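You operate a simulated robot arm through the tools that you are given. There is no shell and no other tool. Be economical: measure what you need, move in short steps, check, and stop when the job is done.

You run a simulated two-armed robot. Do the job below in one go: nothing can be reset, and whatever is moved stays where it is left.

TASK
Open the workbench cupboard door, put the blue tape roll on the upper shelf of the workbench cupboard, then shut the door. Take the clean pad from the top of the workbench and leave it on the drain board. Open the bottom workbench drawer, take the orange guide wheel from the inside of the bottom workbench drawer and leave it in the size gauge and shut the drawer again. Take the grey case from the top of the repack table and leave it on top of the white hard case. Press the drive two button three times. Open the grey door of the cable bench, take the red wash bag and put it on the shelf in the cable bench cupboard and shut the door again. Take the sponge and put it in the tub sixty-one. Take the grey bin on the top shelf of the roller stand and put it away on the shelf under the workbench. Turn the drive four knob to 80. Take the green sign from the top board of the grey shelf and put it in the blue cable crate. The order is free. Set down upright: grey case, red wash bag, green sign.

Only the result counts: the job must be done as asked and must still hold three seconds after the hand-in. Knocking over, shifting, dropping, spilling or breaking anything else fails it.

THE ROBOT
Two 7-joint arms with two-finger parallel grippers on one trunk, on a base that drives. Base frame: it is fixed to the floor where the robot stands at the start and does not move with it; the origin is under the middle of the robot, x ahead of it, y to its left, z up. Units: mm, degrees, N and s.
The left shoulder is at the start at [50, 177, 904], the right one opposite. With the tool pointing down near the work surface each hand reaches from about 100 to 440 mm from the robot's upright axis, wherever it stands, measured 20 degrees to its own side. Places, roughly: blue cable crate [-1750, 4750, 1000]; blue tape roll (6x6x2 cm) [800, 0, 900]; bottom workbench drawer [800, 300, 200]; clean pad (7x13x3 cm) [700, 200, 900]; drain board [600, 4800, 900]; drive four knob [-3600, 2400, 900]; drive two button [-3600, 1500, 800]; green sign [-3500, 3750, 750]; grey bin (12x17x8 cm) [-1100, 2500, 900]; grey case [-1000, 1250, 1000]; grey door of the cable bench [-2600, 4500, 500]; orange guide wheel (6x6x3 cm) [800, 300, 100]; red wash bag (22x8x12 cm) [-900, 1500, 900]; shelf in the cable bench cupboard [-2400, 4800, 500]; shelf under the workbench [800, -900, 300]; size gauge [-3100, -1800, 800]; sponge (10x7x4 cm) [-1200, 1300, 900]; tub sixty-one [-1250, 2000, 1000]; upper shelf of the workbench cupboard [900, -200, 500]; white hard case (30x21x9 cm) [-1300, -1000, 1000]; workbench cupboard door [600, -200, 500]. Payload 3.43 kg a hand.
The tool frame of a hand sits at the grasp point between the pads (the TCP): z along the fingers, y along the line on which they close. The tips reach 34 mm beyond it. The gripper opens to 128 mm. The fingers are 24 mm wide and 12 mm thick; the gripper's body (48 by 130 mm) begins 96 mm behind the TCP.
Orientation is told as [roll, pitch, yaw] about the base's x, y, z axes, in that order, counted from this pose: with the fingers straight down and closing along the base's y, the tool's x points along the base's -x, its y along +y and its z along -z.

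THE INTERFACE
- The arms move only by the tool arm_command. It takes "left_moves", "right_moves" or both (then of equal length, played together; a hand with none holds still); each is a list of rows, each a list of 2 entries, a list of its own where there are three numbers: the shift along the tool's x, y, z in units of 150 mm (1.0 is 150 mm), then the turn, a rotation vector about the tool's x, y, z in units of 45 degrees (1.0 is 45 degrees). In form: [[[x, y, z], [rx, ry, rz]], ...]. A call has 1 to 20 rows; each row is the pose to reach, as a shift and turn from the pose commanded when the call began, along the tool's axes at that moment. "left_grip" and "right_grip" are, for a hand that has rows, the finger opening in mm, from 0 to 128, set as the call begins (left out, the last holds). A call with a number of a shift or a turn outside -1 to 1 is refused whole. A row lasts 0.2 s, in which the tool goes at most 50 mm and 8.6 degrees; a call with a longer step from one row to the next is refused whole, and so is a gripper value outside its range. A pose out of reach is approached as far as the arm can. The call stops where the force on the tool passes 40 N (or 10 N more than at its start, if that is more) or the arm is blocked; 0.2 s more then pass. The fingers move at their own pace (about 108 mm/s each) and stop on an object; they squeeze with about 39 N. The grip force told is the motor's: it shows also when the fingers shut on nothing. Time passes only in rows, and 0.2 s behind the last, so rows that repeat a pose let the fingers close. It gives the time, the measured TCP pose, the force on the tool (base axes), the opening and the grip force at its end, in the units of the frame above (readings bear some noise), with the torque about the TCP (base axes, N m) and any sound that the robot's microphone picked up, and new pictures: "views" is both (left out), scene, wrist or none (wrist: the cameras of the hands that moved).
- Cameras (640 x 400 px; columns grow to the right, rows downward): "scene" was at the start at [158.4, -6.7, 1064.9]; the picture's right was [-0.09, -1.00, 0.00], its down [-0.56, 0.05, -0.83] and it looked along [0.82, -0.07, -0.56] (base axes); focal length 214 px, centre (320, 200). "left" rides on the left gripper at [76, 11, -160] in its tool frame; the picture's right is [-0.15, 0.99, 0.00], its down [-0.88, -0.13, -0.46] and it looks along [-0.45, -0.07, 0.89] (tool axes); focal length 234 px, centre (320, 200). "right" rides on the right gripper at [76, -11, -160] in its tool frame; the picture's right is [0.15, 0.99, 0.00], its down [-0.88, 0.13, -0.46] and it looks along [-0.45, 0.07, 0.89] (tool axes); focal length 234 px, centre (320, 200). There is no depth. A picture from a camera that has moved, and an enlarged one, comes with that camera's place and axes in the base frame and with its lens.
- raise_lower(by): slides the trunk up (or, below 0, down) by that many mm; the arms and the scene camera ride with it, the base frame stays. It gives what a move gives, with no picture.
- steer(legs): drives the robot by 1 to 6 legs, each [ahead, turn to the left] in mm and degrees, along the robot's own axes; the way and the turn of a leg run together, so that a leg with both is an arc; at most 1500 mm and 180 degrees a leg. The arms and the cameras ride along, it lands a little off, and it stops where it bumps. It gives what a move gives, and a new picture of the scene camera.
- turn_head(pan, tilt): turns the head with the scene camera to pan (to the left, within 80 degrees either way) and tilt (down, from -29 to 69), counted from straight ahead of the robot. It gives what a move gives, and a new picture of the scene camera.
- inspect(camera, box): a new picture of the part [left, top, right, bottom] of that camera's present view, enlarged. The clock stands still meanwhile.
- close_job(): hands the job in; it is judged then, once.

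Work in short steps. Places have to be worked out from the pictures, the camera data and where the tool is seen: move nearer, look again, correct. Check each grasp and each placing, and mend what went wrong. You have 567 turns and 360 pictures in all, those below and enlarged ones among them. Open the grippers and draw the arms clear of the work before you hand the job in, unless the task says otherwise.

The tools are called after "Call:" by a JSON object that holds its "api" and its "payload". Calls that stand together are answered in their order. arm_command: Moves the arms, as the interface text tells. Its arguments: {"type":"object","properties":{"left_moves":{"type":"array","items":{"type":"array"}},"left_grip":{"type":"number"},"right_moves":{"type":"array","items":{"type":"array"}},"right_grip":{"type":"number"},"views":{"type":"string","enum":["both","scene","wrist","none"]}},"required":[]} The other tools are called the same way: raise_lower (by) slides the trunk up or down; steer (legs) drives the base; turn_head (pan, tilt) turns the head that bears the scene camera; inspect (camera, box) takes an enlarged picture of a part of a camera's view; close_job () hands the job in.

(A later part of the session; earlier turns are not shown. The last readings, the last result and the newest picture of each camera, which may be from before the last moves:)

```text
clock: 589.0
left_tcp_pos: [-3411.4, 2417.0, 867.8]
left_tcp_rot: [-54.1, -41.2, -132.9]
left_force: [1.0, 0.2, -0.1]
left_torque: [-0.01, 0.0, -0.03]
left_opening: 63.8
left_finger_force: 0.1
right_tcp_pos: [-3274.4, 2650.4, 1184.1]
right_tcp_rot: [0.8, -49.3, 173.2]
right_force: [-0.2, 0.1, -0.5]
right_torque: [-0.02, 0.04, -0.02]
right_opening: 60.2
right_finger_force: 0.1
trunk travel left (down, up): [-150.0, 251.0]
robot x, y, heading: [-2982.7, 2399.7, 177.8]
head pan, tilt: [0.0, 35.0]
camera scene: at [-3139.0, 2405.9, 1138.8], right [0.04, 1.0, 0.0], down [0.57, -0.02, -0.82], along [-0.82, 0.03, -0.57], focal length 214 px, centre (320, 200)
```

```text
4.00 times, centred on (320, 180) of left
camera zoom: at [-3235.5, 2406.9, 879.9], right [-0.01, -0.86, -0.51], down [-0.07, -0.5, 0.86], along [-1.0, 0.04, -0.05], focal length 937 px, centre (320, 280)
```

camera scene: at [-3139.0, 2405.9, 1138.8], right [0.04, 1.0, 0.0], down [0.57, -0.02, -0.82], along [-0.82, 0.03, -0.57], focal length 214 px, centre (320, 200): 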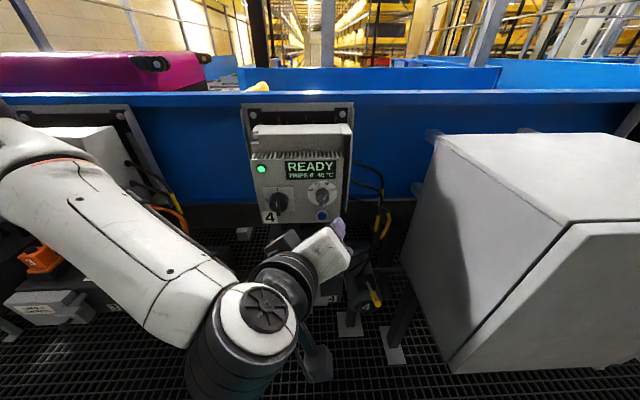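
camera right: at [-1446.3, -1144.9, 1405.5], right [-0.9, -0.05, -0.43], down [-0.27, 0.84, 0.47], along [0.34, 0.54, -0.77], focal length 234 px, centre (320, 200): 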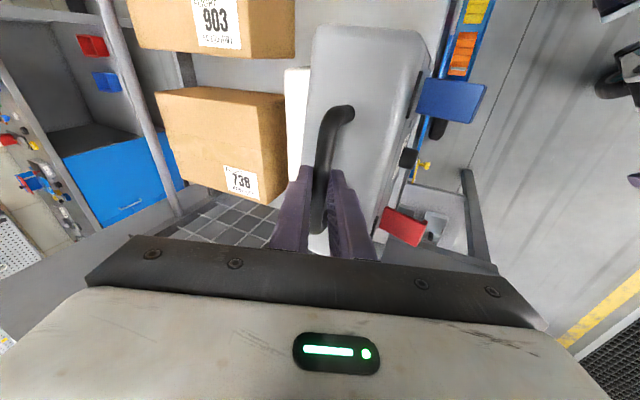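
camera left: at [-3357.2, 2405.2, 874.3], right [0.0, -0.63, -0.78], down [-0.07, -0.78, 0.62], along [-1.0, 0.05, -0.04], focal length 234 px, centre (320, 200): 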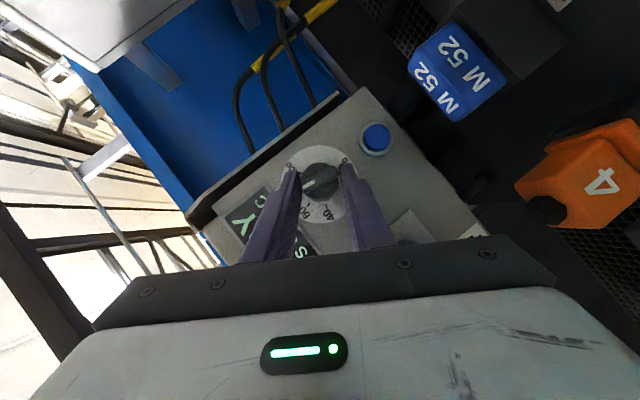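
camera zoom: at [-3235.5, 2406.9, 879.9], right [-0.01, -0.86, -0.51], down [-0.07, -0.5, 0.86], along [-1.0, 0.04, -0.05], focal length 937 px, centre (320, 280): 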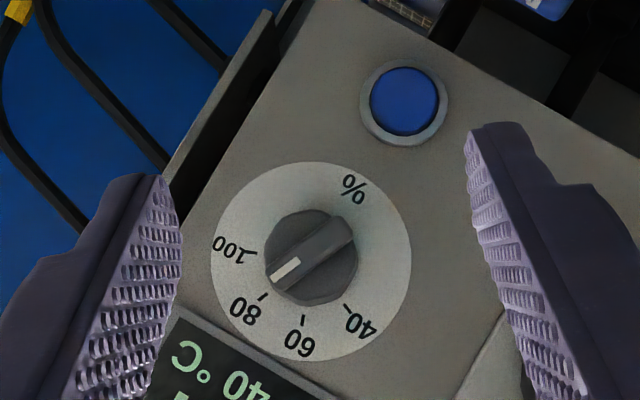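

Reads 80. I back out to the lane while rolling the left hand back to neutral, then go north toward the grey shelf with the green sign.

Call:
{"api": "steer", "payload": {"legs": [[-560, 0]]}}

Call:
{"api": "arm_command", "payload": {"left_moves": [[[0, 0, 0], [-0.08, -0.01, 0.13]], [[0, 0, 0], [-0.16, -0.02, 0.26]], [[0, 0, 0], [-0.24, -0.03, 0.4]], [[0, 0, 0], [-0.32, -0.04, 0.53]], [[0, 0, 0], [-0.4, -0.055, 0.665]]], "views": "none"}}

Call:
{"api": "steer", "payload": {"legs": [[0, -88], [1200, 0], [0, 60]]}}

Call:
{"api": "turn_head", "payload": {"pan": 0, "tilt": 20}}

```text
clock: 592.2
left_tcp_pos: [-2853.2, 2394.1, 867.0]
left_tcp_rot: [-54.1, -41.3, -133.1]
left_force: [0.3, 0.2, -0.2]
left_torque: [0.03, 0.0, -0.03]
left_opening: 64.1
left_finger_force: 0.0
right_tcp_pos: [-2714.6, 2627.4, 1183.6]
right_tcp_rot: [0.7, -49.2, 172.9]
right_force: [0.3, -0.4, 0.4]
right_torque: [-0.01, 0.0, 0.02]
right_opening: 59.8
right_finger_force: 0.0
trunk travel left (down, up): [-150.0, 251.0]
robot x, y, heading: [-2422.3, 2372.7, 177.4]
head pan, tilt: [0.0, 35.0]
camera scene: at [-2580.1, 2381.8, 1138.8], right [0.05, 1.0, 0.0], down [0.57, -0.03, -0.82], along [-0.82, 0.04, -0.57], focal length 214 px, centre (320, 200)
```

scene: 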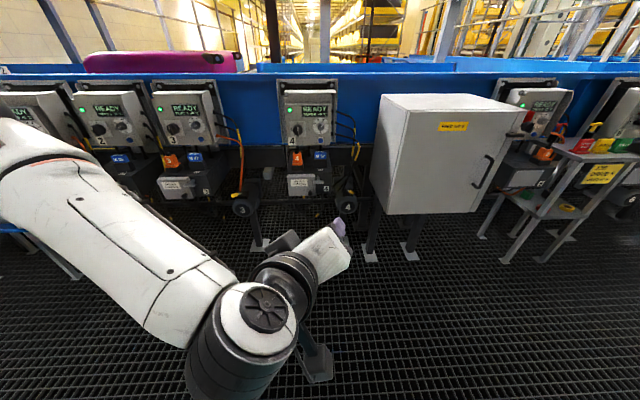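

```text
clock: 593.5
left_tcp_pos: [-2853.1, 2394.5, 867.4]
left_tcp_rot: [-5.0, -59.1, -172.1]
left_force: [-0.5, -0.4, 0.7]
left_torque: [0.02, -0.01, 0.0]
left_opening: 63.8
left_finger_force: 0.1
right_tcp_pos: [-2714.4, 2626.8, 1183.7]
right_tcp_rot: [0.8, -49.3, 173.0]
right_force: [0.3, 0.2, -0.7]
right_torque: [-0.01, 0.02, -0.01]
right_opening: 60.0
right_finger_force: 0.1
trunk travel left (down, up): [-150.0, 251.0]
robot x, y, heading: [-2421.4, 2370.9, 177.2]
head pan, tilt: [0.0, 35.0]
```

```text
clock: 605.9
left_tcp_pos: [-2777.5, 3800.1, 866.3]
left_tcp_rot: [-5.2, -59.0, 159.9]
left_force: [-0.6, 0.1, 0.0]
left_torque: [0.01, 0.0, -0.01]
left_opening: 64.0
left_finger_force: 0.0
right_tcp_pos: [-2546.7, 3939.3, 1183.1]
right_tcp_rot: [0.8, -49.3, 144.8]
right_force: [0.5, -0.3, 0.0]
right_torque: [0.01, 0.01, 0.01]
right_opening: 59.9
right_finger_force: 0.1
trunk travel left (down, up): [-150.0, 251.0]
robot x, y, heading: [-2408.3, 3580.3, 149.1]
head pan, tilt: [0.0, 35.0]
camera scene: at [-2543.6, 3660.1, 1138.7], right [0.51, 0.86, 0.0], down [0.49, -0.29, -0.82], along [-0.7, 0.42, -0.57], focal length 214 px, centre (320, 200)
```

scene: 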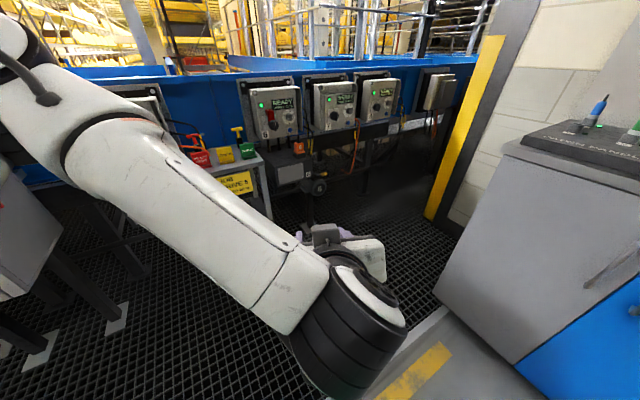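

```text
clock: 606.7
left_tcp_pos: [-2776.5, 3800.0, 867.0]
left_tcp_rot: [-5.0, -59.0, 159.9]
left_force: [-0.7, 0.7, 0.1]
left_torque: [0.0, 0.0, 0.02]
left_opening: 63.7
left_finger_force: 0.2
right_tcp_pos: [-2546.6, 3938.6, 1184.2]
right_tcp_rot: [0.8, -49.1, 144.8]
right_force: [0.7, 0.0, -0.4]
right_torque: [0.01, 0.02, 0.03]
right_opening: 60.1
right_finger_force: 0.0
trunk travel left (down, up): [-150.0, 251.0]
robot x, y, heading: [-2408.1, 3577.4, 149.3]
head pan, tilt: [0.0, 20.0]
camera scene: at [-2547.9, 3662.7, 1162.5], right [0.51, 0.86, 0.0], down [0.29, -0.18, -0.94], along [-0.81, 0.48, -0.34], focal length 214 px, centre (320, 200)
```

scene: 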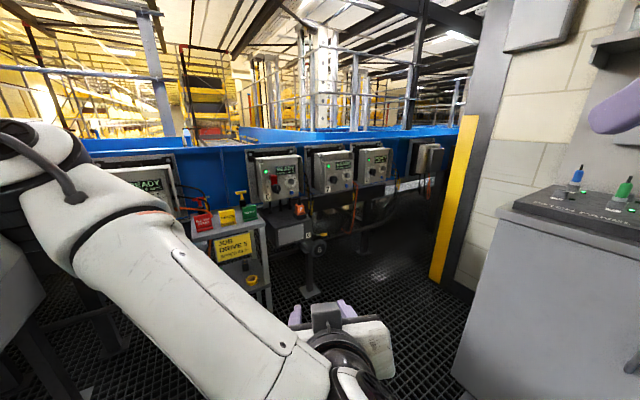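

Call:
{"api": "inspect", "payload": {"camera": "scene", "box": [170, 160, 330, 310]}}

```text
2.67 times, centred on (250, 235) of scene
camera zoom: at [-2547.9, 3662.7, 1162.5], right [0.51, 0.86, 0.0], down [0.29, -0.18, -0.94], along [-0.81, 0.48, -0.34], focal length 572 px, centre (507, 107)
```

zoom: 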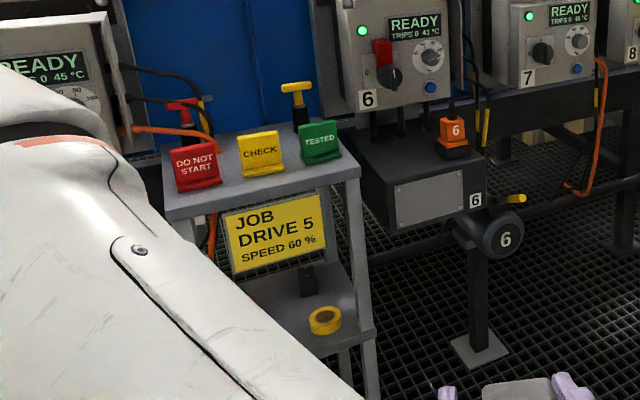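

The green "TESTED" sign stands on the small grey shelf beside the red and yellow ones. I drive closer.

Call:
{"api": "steer", "payload": {"legs": [[520, 0], [0, 31]]}}

Call:
{"api": "turn_head", "payload": {"pan": 5, "tilt": 35}}

Call:
{"api": "inspect", "payload": {"camera": "scene", "box": [200, 120, 440, 270]}}

```text
clock: 611.3
left_tcp_pos: [-3290.5, 3845.5, 866.5]
left_tcp_rot: [-5.2, -59.0, -169.0]
left_force: [0.8, 1.0, 0.6]
left_torque: [0.04, 0.01, 0.0]
left_opening: 64.1
left_finger_force: 0.0
right_tcp_pos: [-3164.7, 4083.9, 1184.0]
right_tcp_rot: [0.9, -49.2, 175.9]
right_force: [0.5, -0.1, 0.8]
right_torque: [0.01, 0.01, -0.03]
right_opening: 59.8
right_finger_force: 0.1
trunk travel left (down, up): [-150.0, 251.0]
robot x, y, heading: [-2858.3, 3845.1, -179.6]
head pan, tilt: [0.0, 20.0]
camera scene: at [-3022.5, 3846.1, 1162.6], right [-0.01, 1.0, 0.0], down [0.34, 0.0, -0.94], along [-0.94, -0.01, -0.34], focal length 214 px, centre (320, 200)
```

scene: 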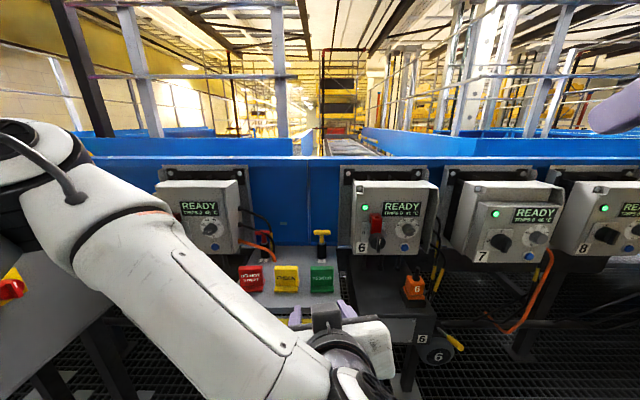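

```text
clock: 612.0
left_tcp_pos: [-3290.0, 3845.3, 867.1]
left_tcp_rot: [-5.2, -59.0, -169.1]
left_force: [-0.3, 0.2, -0.3]
left_torque: [-0.01, -0.02, 0.0]
left_opening: 64.0
left_finger_force: 0.1
right_tcp_pos: [-3164.6, 4085.0, 1182.9]
right_tcp_rot: [0.8, -49.1, 175.9]
right_force: [-0.5, 0.2, 0.6]
right_torque: [0.01, -0.05, 0.02]
right_opening: 60.3
right_finger_force: 0.1
trunk travel left (down, up): [-150.0, 251.0]
robot x, y, heading: [-2859.0, 3844.7, -179.4]
head pan, tilt: [5.0, 35.0]
camera scene: at [-3017.1, 3838.6, 1138.8], right [-0.09, 1.0, 0.0], down [0.57, 0.05, -0.82], along [-0.82, -0.08, -0.57], focal length 214 px, centre (320, 200)
```

scene: 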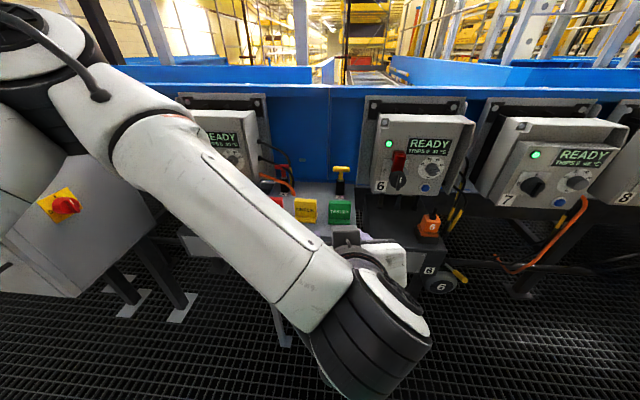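

```text
2.67 times, centred on (320, 195) of scene
camera zoom: at [-3017.1, 3838.6, 1138.8], right [-0.09, 1.0, 0.0], down [0.57, 0.05, -0.82], along [-0.82, -0.08, -0.57], focal length 572 px, centre (320, 213)
```

zoom: 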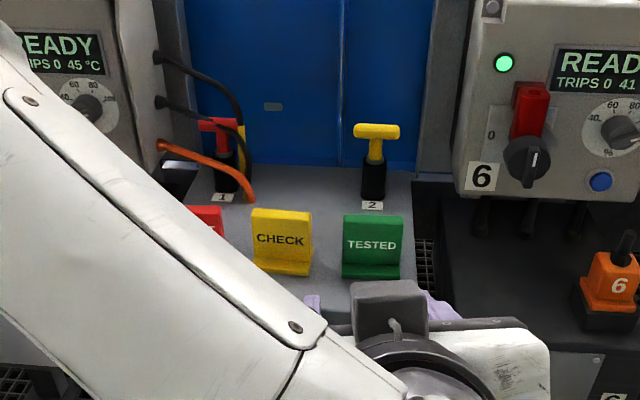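

Green sign at ≈(−3488,3847,774). I'll grip its plate front-to-back from above, so I steepen the left hand to −30° and roll it 90°.

Call:
{"api": "arm_command", "payload": {"left_moves": [[[-0.1, 0, -0.1], [0, 0.16, 0]], [[-0.2, 0, -0.2], [0, 0.32, 0]], [[-0.3, 0, -0.3], [0, 0.48, 0]], [[-0.35, 0, -0.35], [0, 0.64, 0]]], "left_grip": 50, "views": "none"}}

Call:
{"api": "arm_command", "payload": {"left_moves": [[[0, 0, 0], [0, 0, 0.17]], [[0, 0, 0], [0, 0, 0.34]], [[0, 0, 0], [0, 0, 0.5]], [[0, 0, 0], [0, 0, 0.67]], [[0, 0, 0], [0, 0, 0.84]], [[0, 0, 0], [0, 0, 1.0]]], "views": "none"}}

Call:
{"api": "arm_command", "payload": {"left_moves": [[[0, 0, 0], [0, 0, 0.17]], [[0, 0, 0], [0, 0, 0.34]], [[0, 0, 0], [0, 0, 0.5]], [[0, 0, 0], [0, 0, 0.67]], [[0, 0, 0], [0, 0, 0.8]], [[0, 0, 0], [0, 0, 0.95]]], "views": "wrist"}}

```text
clock: 613.0
left_tcp_pos: [-3272.4, 3844.0, 938.8]
left_tcp_rot: [-3.1, -30.1, -172.0]
left_force: [0.1, 0.4, 1.5]
left_torque: [0.0, 0.03, -0.02]
left_opening: 50.0
left_finger_force: 0.1
right_tcp_pos: [-3165.0, 4084.1, 1182.9]
right_tcp_rot: [0.7, -49.2, 175.9]
right_force: [-0.3, 0.3, 0.6]
right_torque: [0.01, 0.0, 0.03]
right_opening: 59.8
right_finger_force: 0.1
trunk travel left (down, up): [-150.0, 251.0]
robot x, y, heading: [-2859.5, 3843.2, -179.8]
head pan, tilt: [5.0, 35.0]
```

```text
clock: 614.5
left_tcp_pos: [-3273.0, 3843.8, 939.3]
left_tcp_rot: [20.7, -22.8, 137.9]
left_force: [-0.1, -0.8, -0.5]
left_torque: [0.02, 0.0, 0.03]
left_opening: 50.1
left_finger_force: 0.1
right_tcp_pos: [-3164.6, 4083.3, 1183.5]
right_tcp_rot: [0.9, -49.2, 175.9]
right_force: [-0.5, 0.2, 0.8]
right_torque: [0.01, -0.01, -0.02]
right_opening: 59.9
right_finger_force: 0.0
trunk travel left (down, up): [-150.0, 251.0]
robot x, y, heading: [-2858.9, 3847.9, -179.6]
head pan, tilt: [5.0, 35.0]
```

```text
clock: 615.9
left_tcp_pos: [-3272.7, 3844.3, 938.1]
left_tcp_rot: [30.2, -3.8, 98.5]
left_force: [0.1, 0.3, 0.3]
left_torque: [0.0, 0.02, -0.03]
left_opening: 50.0
left_finger_force: 0.1
right_tcp_pos: [-3163.4, 4084.1, 1183.7]
right_tcp_rot: [0.9, -49.2, 175.9]
right_force: [-0.6, -0.4, 0.2]
right_torque: [0.01, 0.0, -0.01]
right_opening: 59.9
right_finger_force: 0.2
trunk travel left (down, up): [-150.0, 251.0]
robot x, y, heading: [-2859.3, 3848.1, -179.5]
head pan, tilt: [5.0, 35.0]
camera left: at [-3189.9, 3769.6, 1076.1], right [-0.86, -0.01, 0.51], down [0.21, 0.9, 0.39], along [-0.46, 0.44, -0.77], focal length 234 px, centre (320, 200)
```

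left: 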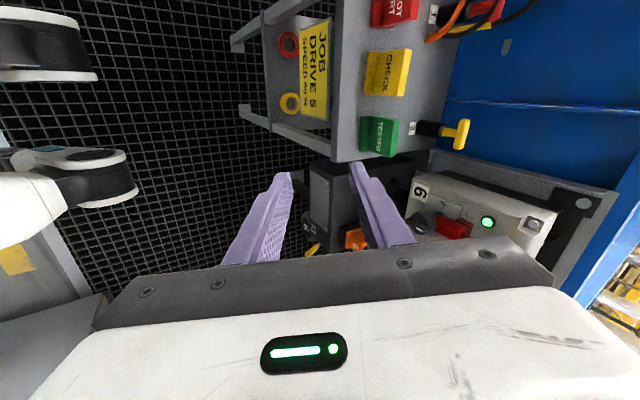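

Good pose. I trim yaw by −11°, drive forward 150 mm and look.

Call:
{"api": "arm_command", "payload": {"left_moves": [[[0, 0, 0], [0.008, -0.06, 0.1]], [[0, 0, 0], [0.016, -0.12, 0.205]]], "views": "none"}}

Call:
{"api": "steer", "payload": {"legs": [[165, 0]]}}

Call:
{"api": "raise_lower", "payload": {"by": -60}}

Call:
{"api": "inspect", "payload": {"camera": "left", "box": [0, 0, 640, 400]}}

```text
clock: 616.5
left_tcp_pos: [-3271.2, 3844.8, 938.1]
left_tcp_rot: [30.2, -3.8, 90.5]
left_force: [0.0, 0.3, 0.6]
left_torque: [-0.02, 0.01, 0.0]
left_opening: 50.0
left_finger_force: 0.1
right_tcp_pos: [-3163.2, 4084.0, 1183.7]
right_tcp_rot: [0.9, -49.3, 175.9]
right_force: [0.1, 0.2, 0.7]
right_torque: [-0.01, 0.02, 0.01]
right_opening: 59.9
right_finger_force: 0.0
trunk travel left (down, up): [-150.0, 251.0]
robot x, y, heading: [-2856.7, 3847.7, -179.8]
head pan, tilt: [5.0, 35.0]
```

```text
clock: 617.9
left_tcp_pos: [-3436.2, 3843.4, 938.3]
left_tcp_rot: [30.2, -3.7, 90.6]
left_force: [-0.4, -0.5, -0.6]
left_torque: [0.03, -0.01, 0.02]
left_opening: 49.9
left_finger_force: 0.0
right_tcp_pos: [-3329.4, 4083.4, 1183.9]
right_tcp_rot: [0.8, -49.2, 175.9]
right_force: [-0.2, -0.2, 0.3]
right_torque: [-0.02, 0.0, 0.01]
right_opening: 60.1
right_finger_force: 0.0
trunk travel left (down, up): [-150.0, 251.0]
robot x, y, heading: [-3027.1, 3847.3, -179.9]
head pan, tilt: [5.0, 35.0]
camera scene: at [-3181.5, 3837.7, 1138.7], right [-0.09, 1.0, 0.0], down [0.57, 0.05, -0.82], along [-0.82, -0.08, -0.57], focal length 214 px, centre (320, 200)
```

scene: 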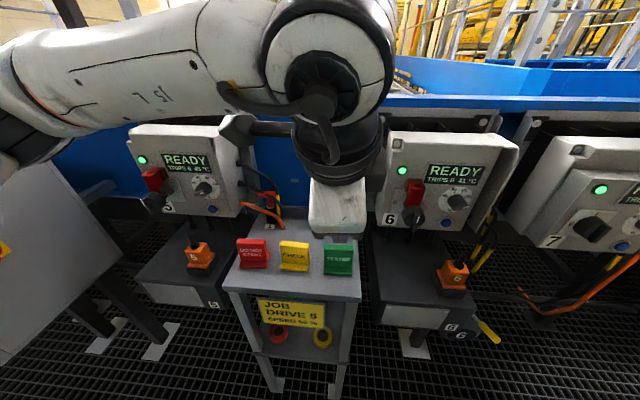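

```text
clock: 618.9
left_tcp_pos: [-3436.3, 3843.8, 878.7]
left_tcp_rot: [30.1, -3.8, 90.6]
left_force: [-0.3, -0.8, -0.1]
left_torque: [0.02, -0.03, -0.01]
left_opening: 49.9
left_finger_force: 0.0
right_tcp_pos: [-3329.1, 4083.6, 1123.5]
right_tcp_rot: [0.8, -49.1, 175.9]
right_force: [0.1, 0.4, 0.9]
right_torque: [0.02, -0.01, -0.01]
right_opening: 60.1
right_finger_force: 0.1
trunk travel left (down, up): [-90.0, 311.0]
robot x, y, heading: [-3024.5, 3845.6, -179.5]
head pan, tilt: [5.0, 35.0]
```

```text
1.00 times, centred on (320, 200) of left
camera zoom: at [-3364.8, 3758.0, 1016.0], right [-0.86, 0.1, 0.51], down [0.33, 0.86, 0.39], along [-0.39, 0.5, -0.77], focal length 234 px, centre (320, 200)
```

zoom: 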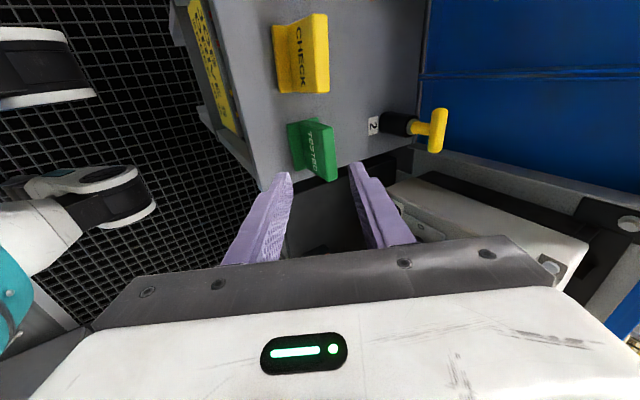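

Call:
{"api": "steer", "payload": {"legs": [[42, 0]]}}

Call:
{"api": "raise_lower", "payload": {"by": -45}}

Call:
{"api": "inspect", "payload": {"camera": "left", "box": [200, 80, 440, 230]}}

```text
clock: 619.8
left_tcp_pos: [-3478.2, 3843.5, 877.0]
left_tcp_rot: [30.0, -3.8, 90.5]
left_force: [0.4, 0.0, -0.2]
left_torque: [0.0, -0.02, 0.02]
left_opening: 50.0
left_finger_force: 0.0
right_tcp_pos: [-3371.1, 4082.9, 1124.5]
right_tcp_rot: [1.0, -49.2, 175.9]
right_force: [0.4, -0.3, 1.0]
right_torque: [0.02, 0.01, 0.0]
right_opening: 59.7
right_finger_force: 0.0
trunk travel left (down, up): [-90.0, 311.0]
robot x, y, heading: [-3063.5, 3845.3, -179.6]
head pan, tilt: [5.0, 35.0]
camera scene: at [-3223.4, 3837.5, 1078.7], right [-0.09, 1.0, 0.0], down [0.57, 0.05, -0.82], along [-0.82, -0.08, -0.57], focal length 214 px, centre (320, 200)
```

scene: 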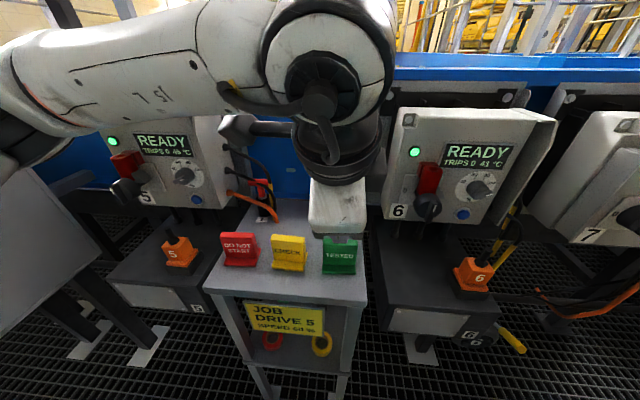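

```text
clock: 620.7
left_tcp_pos: [-3478.4, 3842.7, 834.5]
left_tcp_rot: [30.2, -3.8, 90.6]
left_force: [0.1, 0.3, -0.3]
left_torque: [-0.02, 0.0, 0.03]
left_opening: 50.1
left_finger_force: 0.1
right_tcp_pos: [-3372.0, 4083.3, 1079.6]
right_tcp_rot: [0.8, -49.2, 175.9]
right_force: [-0.6, -0.2, 0.0]
right_torque: [0.03, -0.02, 0.02]
right_opening: 60.0
right_finger_force: 0.1
trunk travel left (down, up): [-45.0, 356.0]
robot x, y, heading: [-3065.8, 3846.1, -179.7]
head pan, tilt: [5.0, 35.0]
```

```text
2.67 times, centred on (320, 155) of left
camera zoom: at [-3406.8, 3757.7, 971.0], right [-0.86, 0.1, 0.51], down [0.33, 0.86, 0.39], along [-0.39, 0.5, -0.77], focal length 624 px, centre (320, 320)
```

zoom: 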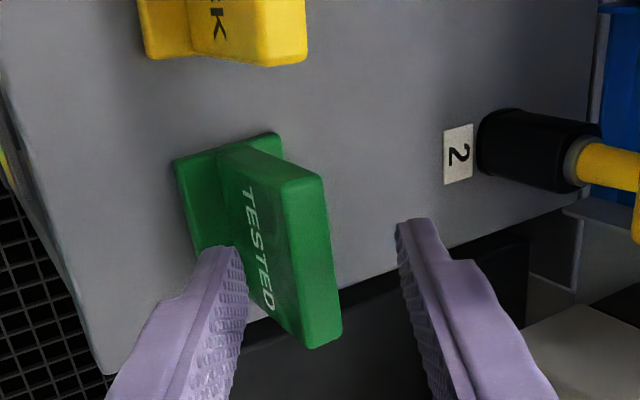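

The sign is an inverted-T: the plate is between the fingers. I shift 7 mm and lower 28 mm, then close.

Call:
{"api": "arm_command", "payload": {"left_moves": [[[-0.05, 0, 0], [0, 0, 0]], [[-0.05, 0, 0], [0, 0, 0]]], "views": "none"}}

Call:
{"api": "raise_lower", "payload": {"by": -28}}

Call:
{"api": "inspect", "payload": {"camera": "left", "box": [200, 80, 440, 230]}}

```text
clock: 621.3
left_tcp_pos: [-3478.3, 3850.8, 833.9]
left_tcp_rot: [30.2, -3.8, 90.6]
left_force: [0.1, 0.3, -0.3]
left_torque: [0.0, -0.01, 0.0]
left_opening: 49.8
left_finger_force: 0.0
right_tcp_pos: [-3370.4, 4083.2, 1079.2]
right_tcp_rot: [0.9, -49.2, 175.8]
right_force: [0.0, 0.2, 0.6]
right_torque: [0.0, -0.03, -0.02]
right_opening: 59.9
right_finger_force: 0.0
trunk travel left (down, up): [-45.0, 356.0]
robot x, y, heading: [-3067.2, 3844.1, -179.5]
head pan, tilt: [5.0, 35.0]
```

```text
clock: 622.0
left_tcp_pos: [-3477.8, 3850.4, 805.5]
left_tcp_rot: [30.1, -3.8, 90.6]
left_force: [0.4, 0.0, 0.6]
left_torque: [0.04, 0.0, 0.02]
left_opening: 49.9
left_finger_force: 0.0
right_tcp_pos: [-3370.2, 4082.8, 1050.2]
right_tcp_rot: [0.9, -49.3, 175.9]
right_force: [-1.2, -0.1, 0.2]
right_torque: [0.0, 0.02, 0.01]
right_opening: 59.8
right_finger_force: 0.1
trunk travel left (down, up): [-17.0, 384.0]
robot x, y, heading: [-3066.1, 3844.4, -179.6]
head pan, tilt: [5.0, 35.0]
```

```text
2.67 times, centred on (320, 155) of left
camera zoom: at [-3406.7, 3765.4, 943.3], right [-0.86, 0.1, 0.51], down [0.33, 0.86, 0.39], along [-0.39, 0.5, -0.77], focal length 624 px, centre (320, 320)
```

zoom: 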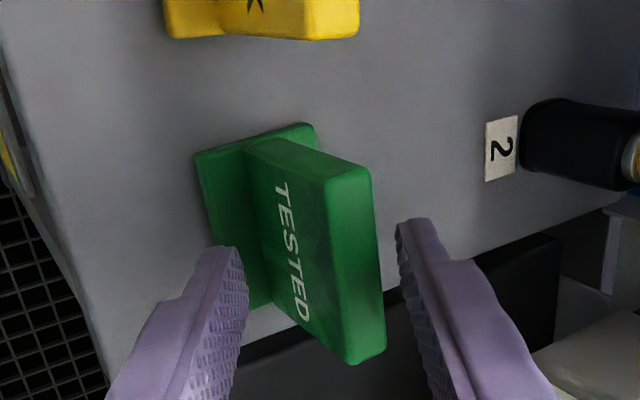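

Call:
{"api": "arm_command", "payload": {"left_moves": [[[0, 0, 0], [0, 0, 0]], [[0, 0, 0], [0, 0, 0]], [[0, 0, 0], [0, 0, 0]]], "left_grip": 0, "views": "none"}}

Call:
{"api": "raise_lower", "payload": {"by": 150}}

Call:
{"api": "inspect", "payload": {"camera": "left", "box": [200, 80, 440, 230]}}

```text
clock: 622.8
left_tcp_pos: [-3476.5, 3851.9, 808.5]
left_tcp_rot: [30.6, -3.9, 90.5]
left_force: [6.9, -0.6, 27.8]
left_torque: [-0.39, -0.71, 0.0]
left_opening: 27.7
left_finger_force: 39.5
right_tcp_pos: [-3369.1, 4082.5, 1051.9]
right_tcp_rot: [0.9, -49.3, 175.9]
right_force: [-0.4, -0.3, -0.2]
right_torque: [0.0, 0.01, -0.01]
right_opening: 60.1
right_finger_force: 0.1
trunk travel left (down, up): [-17.0, 384.0]
robot x, y, heading: [-3063.6, 3845.7, -179.4]
head pan, tilt: [5.0, 35.0]
```

```text
clock: 624.5
left_tcp_pos: [-3478.1, 3850.7, 955.4]
left_tcp_rot: [30.2, -3.8, 90.6]
left_force: [-0.2, -0.9, -1.6]
left_torque: [0.02, -0.02, 0.01]
left_opening: 15.3
left_finger_force: 38.9
right_tcp_pos: [-3369.3, 4083.6, 1201.8]
right_tcp_rot: [0.9, -49.2, 175.9]
right_force: [0.0, 0.0, -1.2]
right_torque: [0.0, 0.0, -0.01]
right_opening: 60.0
right_finger_force: 0.1
trunk travel left (down, up): [-167.0, 234.0]
robot x, y, heading: [-3068.4, 3845.2, -179.7]
head pan, tilt: [5.0, 35.0]
```

```text
2.67 times, centred on (320, 155) of left
camera zoom: at [-3407.0, 3765.4, 1093.1], right [-0.86, 0.1, 0.51], down [0.33, 0.86, 0.39], along [-0.39, 0.5, -0.77], focal length 624 px, centre (320, 320)
```

zoom: 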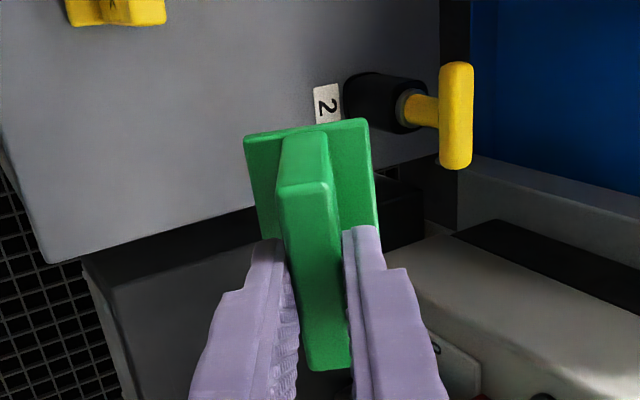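

The sign is held by its plate (tilted 30° with the hand). I back off and turn toward the cable bench to find the blue cable crate.

Call:
{"api": "steer", "payload": {"legs": [[-700, 0], [0, -90]]}}

Call:
{"api": "turn_head", "payload": {"pan": -15, "tilt": 25}}

```text
clock: 632.2
left_tcp_pos: [-2362.5, 4260.7, 955.2]
left_tcp_rot: [30.1, -3.8, 0.0]
left_force: [-0.4, 0.7, -2.0]
left_torque: [-0.04, 0.01, 0.03]
left_opening: 14.7
left_finger_force: 39.1
right_tcp_pos: [-2129.7, 4152.0, 1201.8]
right_tcp_rot: [0.8, -49.3, 85.5]
right_force: [-0.1, 0.3, 0.7]
right_torque: [0.0, 0.0, -0.04]
right_opening: 60.1
right_finger_force: 0.0
trunk travel left (down, up): [-167.0, 234.0]
robot x, y, heading: [-2373.4, 3847.0, 89.8]
head pan, tilt: [5.0, 35.0]
camera scene: at [-2378.3, 4007.7, 1155.7], right [1.0, 0.08, 0.0], down [0.05, -0.57, -0.82], along [-0.07, 0.82, -0.57], focal length 214 px, centre (320, 200)
```

scene: 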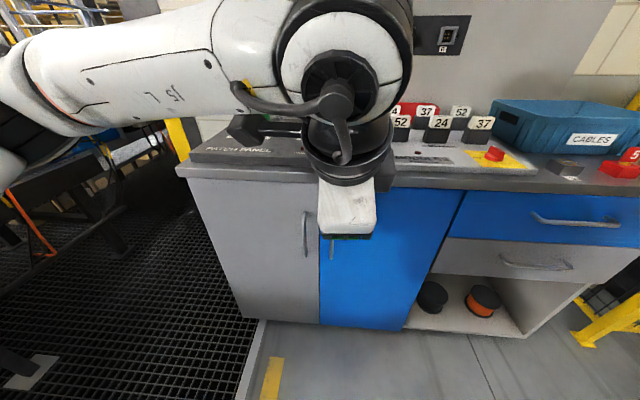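

```text
clock: 633.0
left_tcp_pos: [-2362.4, 4262.2, 955.4]
left_tcp_rot: [30.1, -3.8, 0.1]
left_force: [-0.1, 0.7, -0.8]
left_torque: [-0.04, 0.0, 0.0]
left_opening: 15.1
left_finger_force: 39.2
right_tcp_pos: [-2130.5, 4152.7, 1201.1]
right_tcp_rot: [0.8, -49.2, 85.5]
right_force: [-0.4, -0.6, 0.1]
right_torque: [0.01, 0.02, 0.02]
right_opening: 59.9
right_finger_force: 0.1
trunk travel left (down, up): [-167.0, 234.0]
robot x, y, heading: [-2374.6, 3848.4, 90.0]
head pan, tilt: [-15.0, 25.0]
camera scene: at [-2346.9, 4008.9, 1171.5], right [0.97, -0.26, 0.0], down [-0.11, -0.41, -0.91], along [0.24, 0.87, -0.42], focal length 214 px, centre (320, 200)
```

scene: 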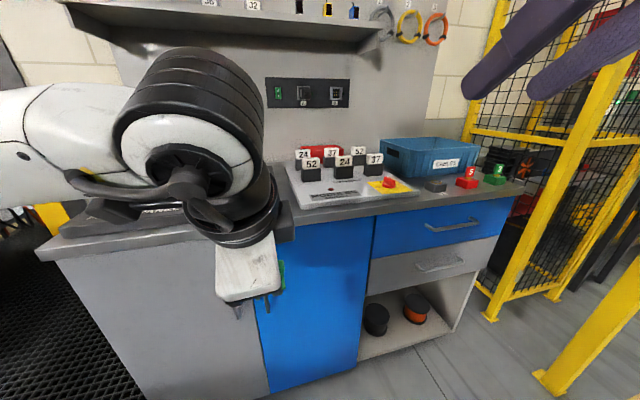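

Blue crate "CABLES" is at x≈−1850…−1510, y≈4670–4900, rim ≈1030. I raise the trunk, then test extending the left hand and making it steeper.

Call:
{"api": "raise_lower", "payload": {"by": 230}}

Call:
{"api": "arm_command", "payload": {"left_moves": [[[0, 0.15, 0.08], [0.1, 0, 0]], [[0, 0.3, 0.16], [0.2, 0, 0]], [[0, 0.45, 0.25], [0.3, 0, 0]], [[0, 0.6, 0.33], [0.4, 0, 0]], [[0, 0.75, 0.42], [0.5, 0, 0]]], "views": "none"}}

```text
clock: 635.5
left_tcp_pos: [-2362.0, 4262.0, 1185.9]
left_tcp_rot: [30.0, -3.8, 0.1]
left_force: [-0.8, 0.1, -1.8]
left_torque: [-0.01, -0.02, 0.01]
left_opening: 15.2
left_finger_force: 39.0
right_tcp_pos: [-2130.0, 4151.3, 1431.8]
right_tcp_rot: [0.8, -49.2, 85.5]
right_force: [-1.0, -0.1, -0.3]
right_torque: [0.0, 0.0, 0.03]
right_opening: 60.1
right_finger_force: 0.1
trunk travel left (down, up): [-397.0, 4.0]
robot x, y, heading: [-2369.7, 3844.3, 89.7]
head pan, tilt: [-15.0, 25.0]
```

```text
clock: 636.6
left_tcp_pos: [-2418.4, 4207.8, 1221.8]
left_tcp_rot: [11.7, -4.2, 2.7]
left_force: [0.4, 0.2, -0.7]
left_torque: [-0.02, 0.12, 0.04]
left_opening: 15.2
left_finger_force: 39.0
left hand out of reach, approached as far as the arm can: row 1, 2, 3, 4, 5
right_tcp_pos: [-2129.3, 4153.6, 1430.0]
right_tcp_rot: [1.0, -49.0, 85.3]
right_force: [1.2, 0.9, 1.0]
right_torque: [-0.04, 0.08, 0.01]
right_opening: 60.2
right_finger_force: 0.0
trunk travel left (down, up): [-397.0, 4.0]
robot x, y, heading: [-2371.3, 3847.6, 90.0]
head pan, tilt: [-15.0, 25.0]
```

Rolled and vertical it can't reach far enough. I roll the hand back to normal and test the reach there.

Call:
{"api": "arm_command", "payload": {"left_moves": [[[0, 0, 0], [0, 0, -0.17]], [[0, 0, 0], [0, 0, -0.34]], [[0, 0, 0], [0, 0, -0.5]], [[0, 0, 0], [0, 0, -0.67]], [[0, 0, 0], [0, 0, -0.84]], [[0, 0, 0], [0, 0, -1.0]]], "views": "none"}}

Call:
{"api": "arm_command", "payload": {"left_moves": [[[0, 0, 0], [0, 0, -0.17]], [[0, 0, 0], [0, 0, -0.34]], [[0, 0, 0], [0, 0, -0.5]], [[0, 0, 0], [0, 0, -0.67]], [[0, 0, 0], [0, 0, -0.84]], [[0, 0, 0], [0, 0, -1.0]]], "views": "wrist"}}

```text
clock: 638.0
left_tcp_pos: [-2421.8, 4209.6, 1222.8]
left_tcp_rot: [5.3, -11.5, 47.9]
left_force: [0.4, 0.4, -1.6]
left_torque: [-0.03, 0.0, 0.03]
left_opening: 15.2
left_finger_force: 38.7
right_tcp_pos: [-2131.2, 4152.4, 1431.3]
right_tcp_rot: [0.8, -49.2, 85.5]
right_force: [0.9, -0.1, 0.5]
right_torque: [0.04, 0.0, 0.01]
right_opening: 59.9
right_finger_force: 0.1
trunk travel left (down, up): [-397.0, 4.0]
robot x, y, heading: [-2372.3, 3850.6, 90.0]
head pan, tilt: [-15.0, 25.0]
```

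```text
clock: 639.5
left_tcp_pos: [-2420.8, 4210.0, 1220.4]
left_tcp_rot: [-4.5, -11.7, 93.8]
left_force: [-0.4, 0.3, -1.8]
left_torque: [0.0, 0.01, 0.03]
left_opening: 15.4
left_finger_force: 39.2
right_tcp_pos: [-2131.1, 4151.3, 1430.3]
right_tcp_rot: [0.8, -49.3, 85.5]
right_force: [0.6, -0.3, -0.2]
right_torque: [0.01, 0.0, -0.01]
right_opening: 59.9
right_finger_force: 0.2
trunk travel left (down, up): [-397.0, 4.0]
robot x, y, heading: [-2370.5, 3849.2, 89.6]
head pan, tilt: [-15.0, 25.0]
camera left: at [-2438.1, 4101.3, 1360.4], right [-0.99, 0.09, -0.05], down [0.04, 0.77, 0.63], along [0.09, 0.63, -0.77], focal length 234 px, centre (320, 200)
```

left: 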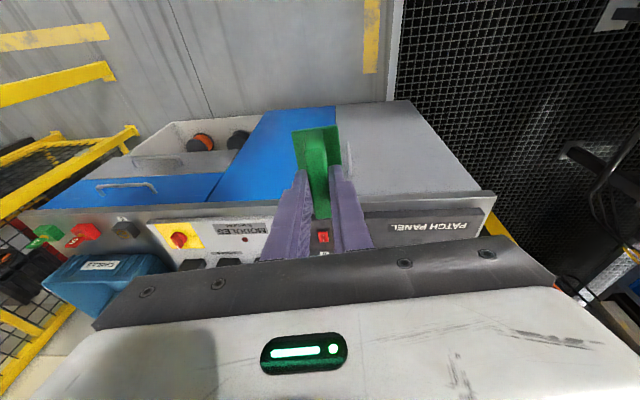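

Call:
{"api": "arm_command", "payload": {"left_moves": [[[-0.2, 0, 0.15], [0, 0, 0]], [[-0.4, 0, 0.3], [0, 0, 0]], [[-0.6, 0, 0.45], [0, 0, 0]], [[-0.75, 0, 0.56], [0, 0, 0]], [[-0.887, 0, 0.66], [0, 0, 0]]], "views": "none"}}

Call:
{"api": "arm_command", "payload": {"left_moves": [[[-0.25, 0, 0.05], [0, 0, 0]], [[-0.5, 0, 0.1], [0, 0, 0]], [[-0.75, 0, 0.15], [0, 0, 0]]], "views": "none"}}

```text
clock: 640.6
left_tcp_pos: [-2421.8, 4360.6, 1151.5]
left_tcp_rot: [-4.4, -11.8, 93.7]
left_force: [0.6, 0.3, -0.9]
left_torque: [-0.05, -0.01, 0.01]
left_opening: 15.1
left_finger_force: 38.8
right_tcp_pos: [-2130.6, 4151.9, 1430.8]
right_tcp_rot: [0.9, -49.1, 85.5]
right_force: [-0.1, 0.8, -0.2]
right_torque: [0.0, -0.02, 0.01]
right_opening: 59.9
right_finger_force: 0.0
trunk travel left (down, up): [-397.0, 4.0]
robot x, y, heading: [-2372.6, 3848.9, 89.9]
head pan, tilt: [-15.0, 25.0]
```

```text
clock: 641.5
left_tcp_pos: [-2429.1, 4476.5, 1152.0]
left_tcp_rot: [-4.4, -11.9, 93.6]
left_force: [1.0, 0.4, -1.8]
left_torque: [-0.04, 0.05, 0.03]
left_opening: 15.2
left_finger_force: 38.9
right_tcp_pos: [-2129.5, 4152.5, 1430.2]
right_tcp_rot: [1.1, -49.0, 85.5]
right_force: [-1.1, 0.5, 0.0]
right_torque: [0.02, 0.02, 0.03]
right_opening: 59.9
right_finger_force: 0.0
trunk travel left (down, up): [-397.0, 4.0]
robot x, y, heading: [-2369.2, 3850.8, 89.8]
head pan, tilt: [-15.0, 25.0]
```

Reach is fine this way (fwd 627). I drive toward the crate with a heading of about 65°.

Call:
{"api": "steer", "payload": {"legs": [[0, -54], [540, 0], [0, 25]]}}

Call:
{"api": "turn_head", "payload": {"pan": -5, "tilt": 35}}

Call:
{"api": "inspect", "payload": {"camera": "left", "box": [0, 0, 640, 400]}}

```text
clock: 648.3
left_tcp_pos: [-1685.4, 4740.2, 1152.8]
left_tcp_rot: [-4.4, -11.7, 64.9]
left_force: [0.9, -1.0, -2.0]
left_torque: [-0.02, 0.02, 0.01]
left_opening: 15.4
left_finger_force: 39.2
right_tcp_pos: [-1579.5, 4313.1, 1430.8]
right_tcp_rot: [0.8, -49.2, 56.6]
right_force: [0.0, 0.3, -0.8]
right_torque: [-0.02, -0.02, 0.01]
right_opening: 59.9
right_finger_force: 0.1
trunk travel left (down, up): [-397.0, 4.0]
robot x, y, heading: [-1935.3, 4163.0, 60.8]
head pan, tilt: [-15.0, 25.0]
camera scene: at [-1838.3, 4292.4, 1401.5], right [0.72, -0.69, 0.0], down [-0.29, -0.3, -0.91], along [0.63, 0.65, -0.42], focal length 214 px, centre (320, 200)
```

scene: 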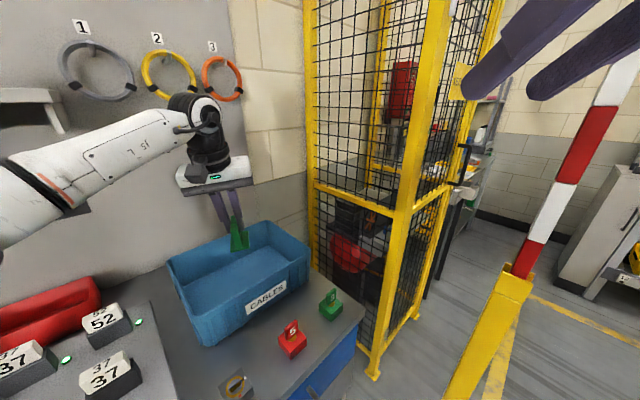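

```text
clock: 649.0
left_tcp_pos: [-1683.7, 4739.9, 1153.2]
left_tcp_rot: [-4.4, -11.8, 64.9]
left_force: [0.7, 0.3, -1.5]
left_torque: [-0.05, 0.02, 0.0]
left_opening: 15.2
left_finger_force: 39.3
right_tcp_pos: [-1579.4, 4313.4, 1431.1]
right_tcp_rot: [0.8, -49.1, 56.6]
right_force: [0.2, -1.0, -1.2]
right_torque: [-0.01, 0.0, 0.01]
right_opening: 60.1
right_finger_force: 0.1
trunk travel left (down, up): [-397.0, 4.0]
robot x, y, heading: [-1939.8, 4163.6, 61.1]
head pan, tilt: [-5.0, 35.0]
camera scene: at [-1852.7, 4298.7, 1385.8], right [0.83, -0.56, 0.0], down [-0.32, -0.48, -0.82], along [0.46, 0.68, -0.57], focal length 214 px, centre (320, 200)
```

scene: 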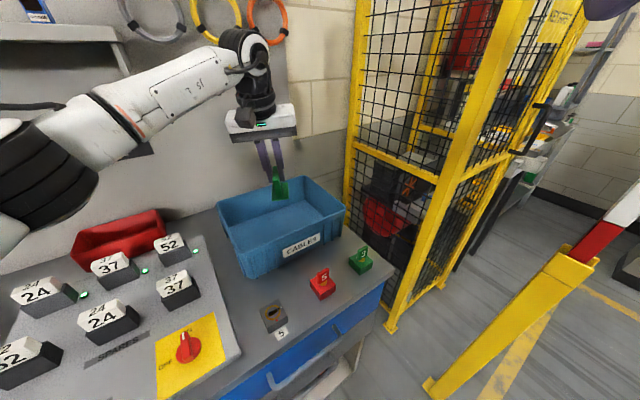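

```text
1.00 times, centred on (320, 200) of left
camera zoom: at [-1751.0, 4653.1, 1291.4], right [-0.83, 0.56, -0.05], down [0.41, 0.65, 0.63], along [0.39, 0.51, -0.77], focal length 234 px, centre (320, 200)
```

zoom: 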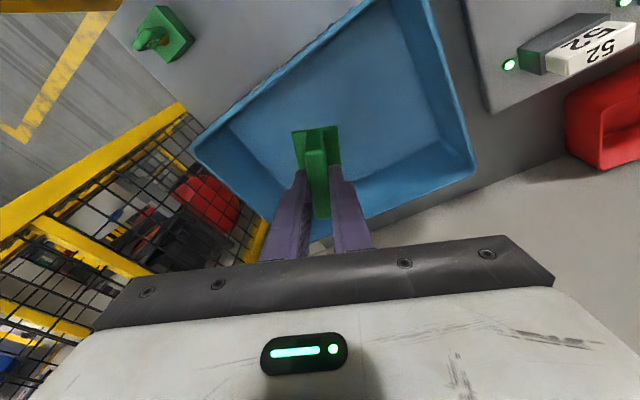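

The crate is empty and the sign is above its floor. I make the tool vertical and lower with the trunk.

Call:
{"api": "arm_command", "payload": {"left_moves": [[[-0.06, 0, 0], [0.03, 0.09, 0]], [[-0.12, 0, 0], [0.06, 0.18, 0]], [[-0.18, 0, 0], [0.09, 0.26, 0]]], "views": "none"}}

Call:
{"api": "raise_lower", "payload": {"by": -140}}

Call:
{"api": "inspect", "payload": {"camera": "scene", "box": [180, 120, 400, 300]}}

```text
clock: 649.8
left_tcp_pos: [-1693.9, 4746.1, 1151.0]
left_tcp_rot: [-8.5, -0.3, 63.4]
left_force: [0.8, 0.1, -1.6]
left_torque: [-0.01, -0.02, 0.01]
left_opening: 15.4
left_finger_force: 38.5
left hand out of reach, approached as far as the arm can: row 2, 3
right_tcp_pos: [-1579.8, 4313.9, 1430.7]
right_tcp_rot: [0.9, -49.2, 56.6]
right_force: [-0.3, 0.2, -0.5]
right_torque: [-0.01, 0.0, 0.0]
right_opening: 60.0
right_finger_force: 0.1
trunk travel left (down, up): [-397.0, 4.0]
robot x, y, heading: [-1935.9, 4166.0, 60.8]
head pan, tilt: [-5.0, 35.0]
```

```text
clock: 651.5
left_tcp_pos: [-1694.1, 4747.2, 1010.7]
left_tcp_rot: [-8.5, -0.2, 63.5]
left_force: [-1.2, 0.5, -0.3]
left_torque: [0.01, 0.01, -0.01]
left_opening: 15.4
left_finger_force: 39.1
right_tcp_pos: [-1579.6, 4312.8, 1290.6]
right_tcp_rot: [0.7, -49.2, 56.6]
right_force: [0.1, -0.2, 0.3]
right_torque: [-0.02, -0.01, 0.02]
right_opening: 60.0
right_finger_force: 0.0
trunk travel left (down, up): [-257.0, 144.0]
robot x, y, heading: [-1938.0, 4161.1, 61.3]
head pan, tilt: [-5.0, 35.0]
```

```text
2.22 times, centred on (290, 210) of scene
camera zoom: at [-1852.8, 4298.7, 1245.8], right [0.83, -0.56, 0.0], down [-0.32, -0.48, -0.82], along [0.46, 0.68, -0.57], focal length 477 px, centre (387, 178)
```

zoom: 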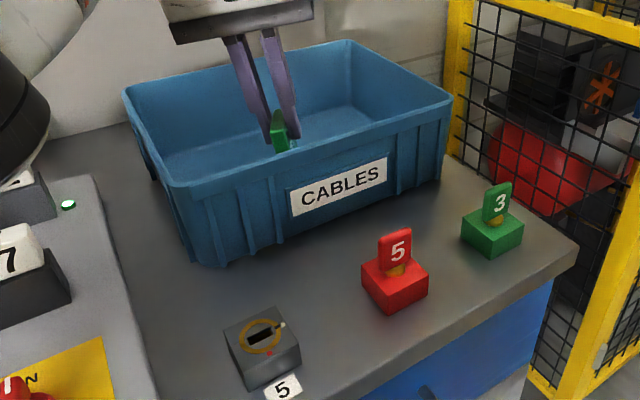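

Call:
{"api": "arm_command", "payload": {"left_moves": [[[0, 0, 0], [-0.1, 0, 0]], [[0, 0, 0], [-0.19, 0, 0]]], "views": "none"}}

Call:
{"api": "raise_lower", "payload": {"by": -35}}

Call:
{"api": "raise_lower", "payload": {"by": -12}}

Call:
{"api": "raise_lower", "payload": {"by": -10}}

```text
clock: 652.0
left_tcp_pos: [-1700.0, 4741.2, 1008.5]
left_tcp_rot: [-1.9, -0.2, 63.5]
left_force: [0.0, -0.1, -0.7]
left_torque: [-0.01, 0.02, 0.01]
left_opening: 15.0
left_finger_force: 39.3
left hand out of reach, approached as far as the arm can: row 1, 2
right_tcp_pos: [-1580.5, 4313.0, 1289.5]
right_tcp_rot: [0.9, -49.2, 56.5]
right_force: [-0.2, 0.4, -0.2]
right_torque: [-0.02, 0.0, -0.02]
right_opening: 60.0
right_finger_force: 0.0
trunk travel left (down, up): [-257.0, 144.0]
robot x, y, heading: [-1936.0, 4165.1, 61.2]
head pan, tilt: [-5.0, 35.0]
```

```text
clock: 652.8
left_tcp_pos: [-1700.4, 4740.6, 977.9]
left_tcp_rot: [-1.9, -0.8, 63.5]
left_force: [1.7, 1.9, 20.6]
left_torque: [0.83, 0.02, -0.04]
left_opening: 15.2
left_finger_force: 39.3
right_tcp_pos: [-1580.2, 4310.0, 1256.7]
right_tcp_rot: [0.8, -49.2, 56.6]
right_force: [-0.7, 0.1, -0.8]
right_torque: [0.02, -0.03, -0.01]
right_opening: 60.1
right_finger_force: 0.0
trunk travel left (down, up): [-222.0, 179.0]
robot x, y, heading: [-1936.2, 4159.9, 60.9]
head pan, tilt: [-5.0, 35.0]
```

```text
clock: 653.3
left_tcp_pos: [-1701.0, 4740.4, 972.6]
left_tcp_rot: [-1.9, -0.9, 63.5]
left_force: [-2.0, -4.0, 16.6]
left_torque: [0.09, 0.41, 0.04]
left_opening: 15.3
left_finger_force: 39.5
right_tcp_pos: [-1580.6, 4311.7, 1245.1]
right_tcp_rot: [0.8, -49.3, 56.6]
right_force: [0.2, 1.1, 0.4]
right_torque: [0.0, -0.02, -0.01]
right_opening: 60.0
right_finger_force: 0.0
trunk travel left (down, up): [-212.0, 189.0]
robot x, y, heading: [-1937.9, 4162.1, 61.1]
head pan, tilt: [-5.0, 35.0]
stopped: the force on the tool passed its limit (the readings are from after the stop); the commanded pose is now the measured one
```

```text
clock: 653.8
left_tcp_pos: [-1700.3, 4740.6, 971.4]
left_tcp_rot: [-1.9, -1.5, 63.5]
left_force: [-2.6, -3.4, 14.2]
left_torque: [-0.13, 0.41, 0.06]
left_opening: 15.4
left_finger_force: 38.9
right_tcp_pos: [-1581.5, 4311.8, 1240.5]
right_tcp_rot: [0.9, -49.4, 56.5]
right_force: [0.2, -0.2, -0.4]
right_torque: [-0.03, 0.02, 0.02]
right_opening: 59.9
right_finger_force: 0.1
trunk travel left (down, up): [-206.0, 195.0]
robot x, y, heading: [-1933.5, 4163.7, 61.1]
head pan, tilt: [-5.0, 35.0]
stopped: the force on the tool passed its limit (the readings are from after the stop); the commanded pose is now the measured one
```

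The sign's base is on the crate floor. I open gently and rise.

Call:
{"api": "arm_command", "payload": {"left_moves": [[[0, 0, 0], [0, 0, 0]], [[0, 0, 0], [0, 0, 0]], [[0, 0, 0], [0, 0, 0]]], "left_grip": 60, "views": "none"}}

Call:
{"api": "raise_lower", "payload": {"by": 170}}

Call:
{"api": "inspect", "payload": {"camera": "left", "box": [160, 20, 480, 220]}}

Call:
{"api": "inspect", "payload": {"camera": "scene", "box": [180, 120, 400, 300]}}

```text
clock: 654.6
left_tcp_pos: [-1700.7, 4743.1, 969.3]
left_tcp_rot: [-2.0, -1.3, 63.8]
left_force: [-1.0, 0.1, 0.3]
left_torque: [-0.01, -0.01, 0.04]
left_opening: 59.9
left_finger_force: 0.1
right_tcp_pos: [-1579.0, 4313.5, 1240.7]
right_tcp_rot: [0.9, -49.2, 56.5]
right_force: [-0.1, -0.8, -0.2]
right_torque: [-0.02, 0.01, 0.0]
right_opening: 60.0
right_finger_force: 0.0
trunk travel left (down, up): [-206.0, 195.0]
robot x, y, heading: [-1936.1, 4163.0, 60.8]
head pan, tilt: [-5.0, 35.0]
```

```text
clock: 656.5
left_tcp_pos: [-1701.2, 4742.1, 1138.8]
left_tcp_rot: [-1.9, -1.4, 63.5]
left_force: [0.6, 0.1, 0.5]
left_torque: [-0.01, 0.02, 0.02]
left_opening: 60.1
left_finger_force: 0.0
right_tcp_pos: [-1579.1, 4313.3, 1410.4]
right_tcp_rot: [0.9, -49.2, 56.6]
right_force: [0.7, 0.1, -0.5]
right_torque: [0.0, 0.02, -0.01]
right_opening: 59.8
right_finger_force: 0.0
trunk travel left (down, up): [-376.0, 25.0]
robot x, y, heading: [-1934.2, 4164.0, 61.1]
head pan, tilt: [-5.0, 35.0]
```

```text
2.00 times, centred on (320, 120) of left
camera zoom: at [-1750.2, 4678.2, 1295.3], right [-0.82, 0.57, -0.03], down [0.49, 0.73, 0.48], along [0.29, 0.38, -0.88], focal length 468 px, centre (320, 360)
```

zoom: 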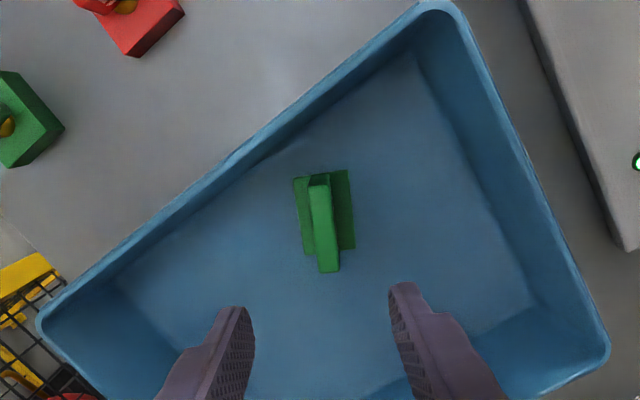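

```text
2.22 times, centred on (290, 210) of scene
camera zoom: at [-1852.8, 4298.7, 1364.8], right [0.83, -0.56, 0.0], down [-0.32, -0.48, -0.82], along [0.46, 0.68, -0.57], focal length 477 px, centre (387, 178)
```

zoom: 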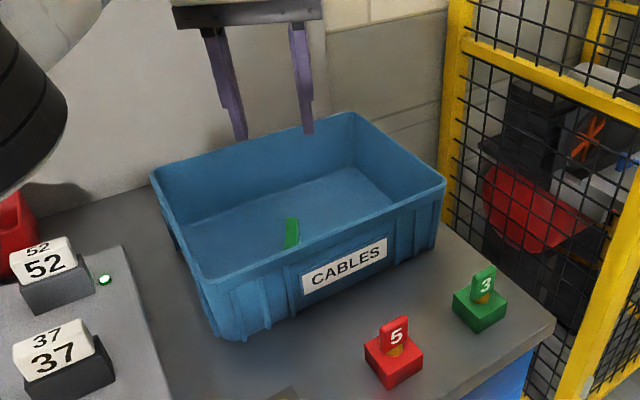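

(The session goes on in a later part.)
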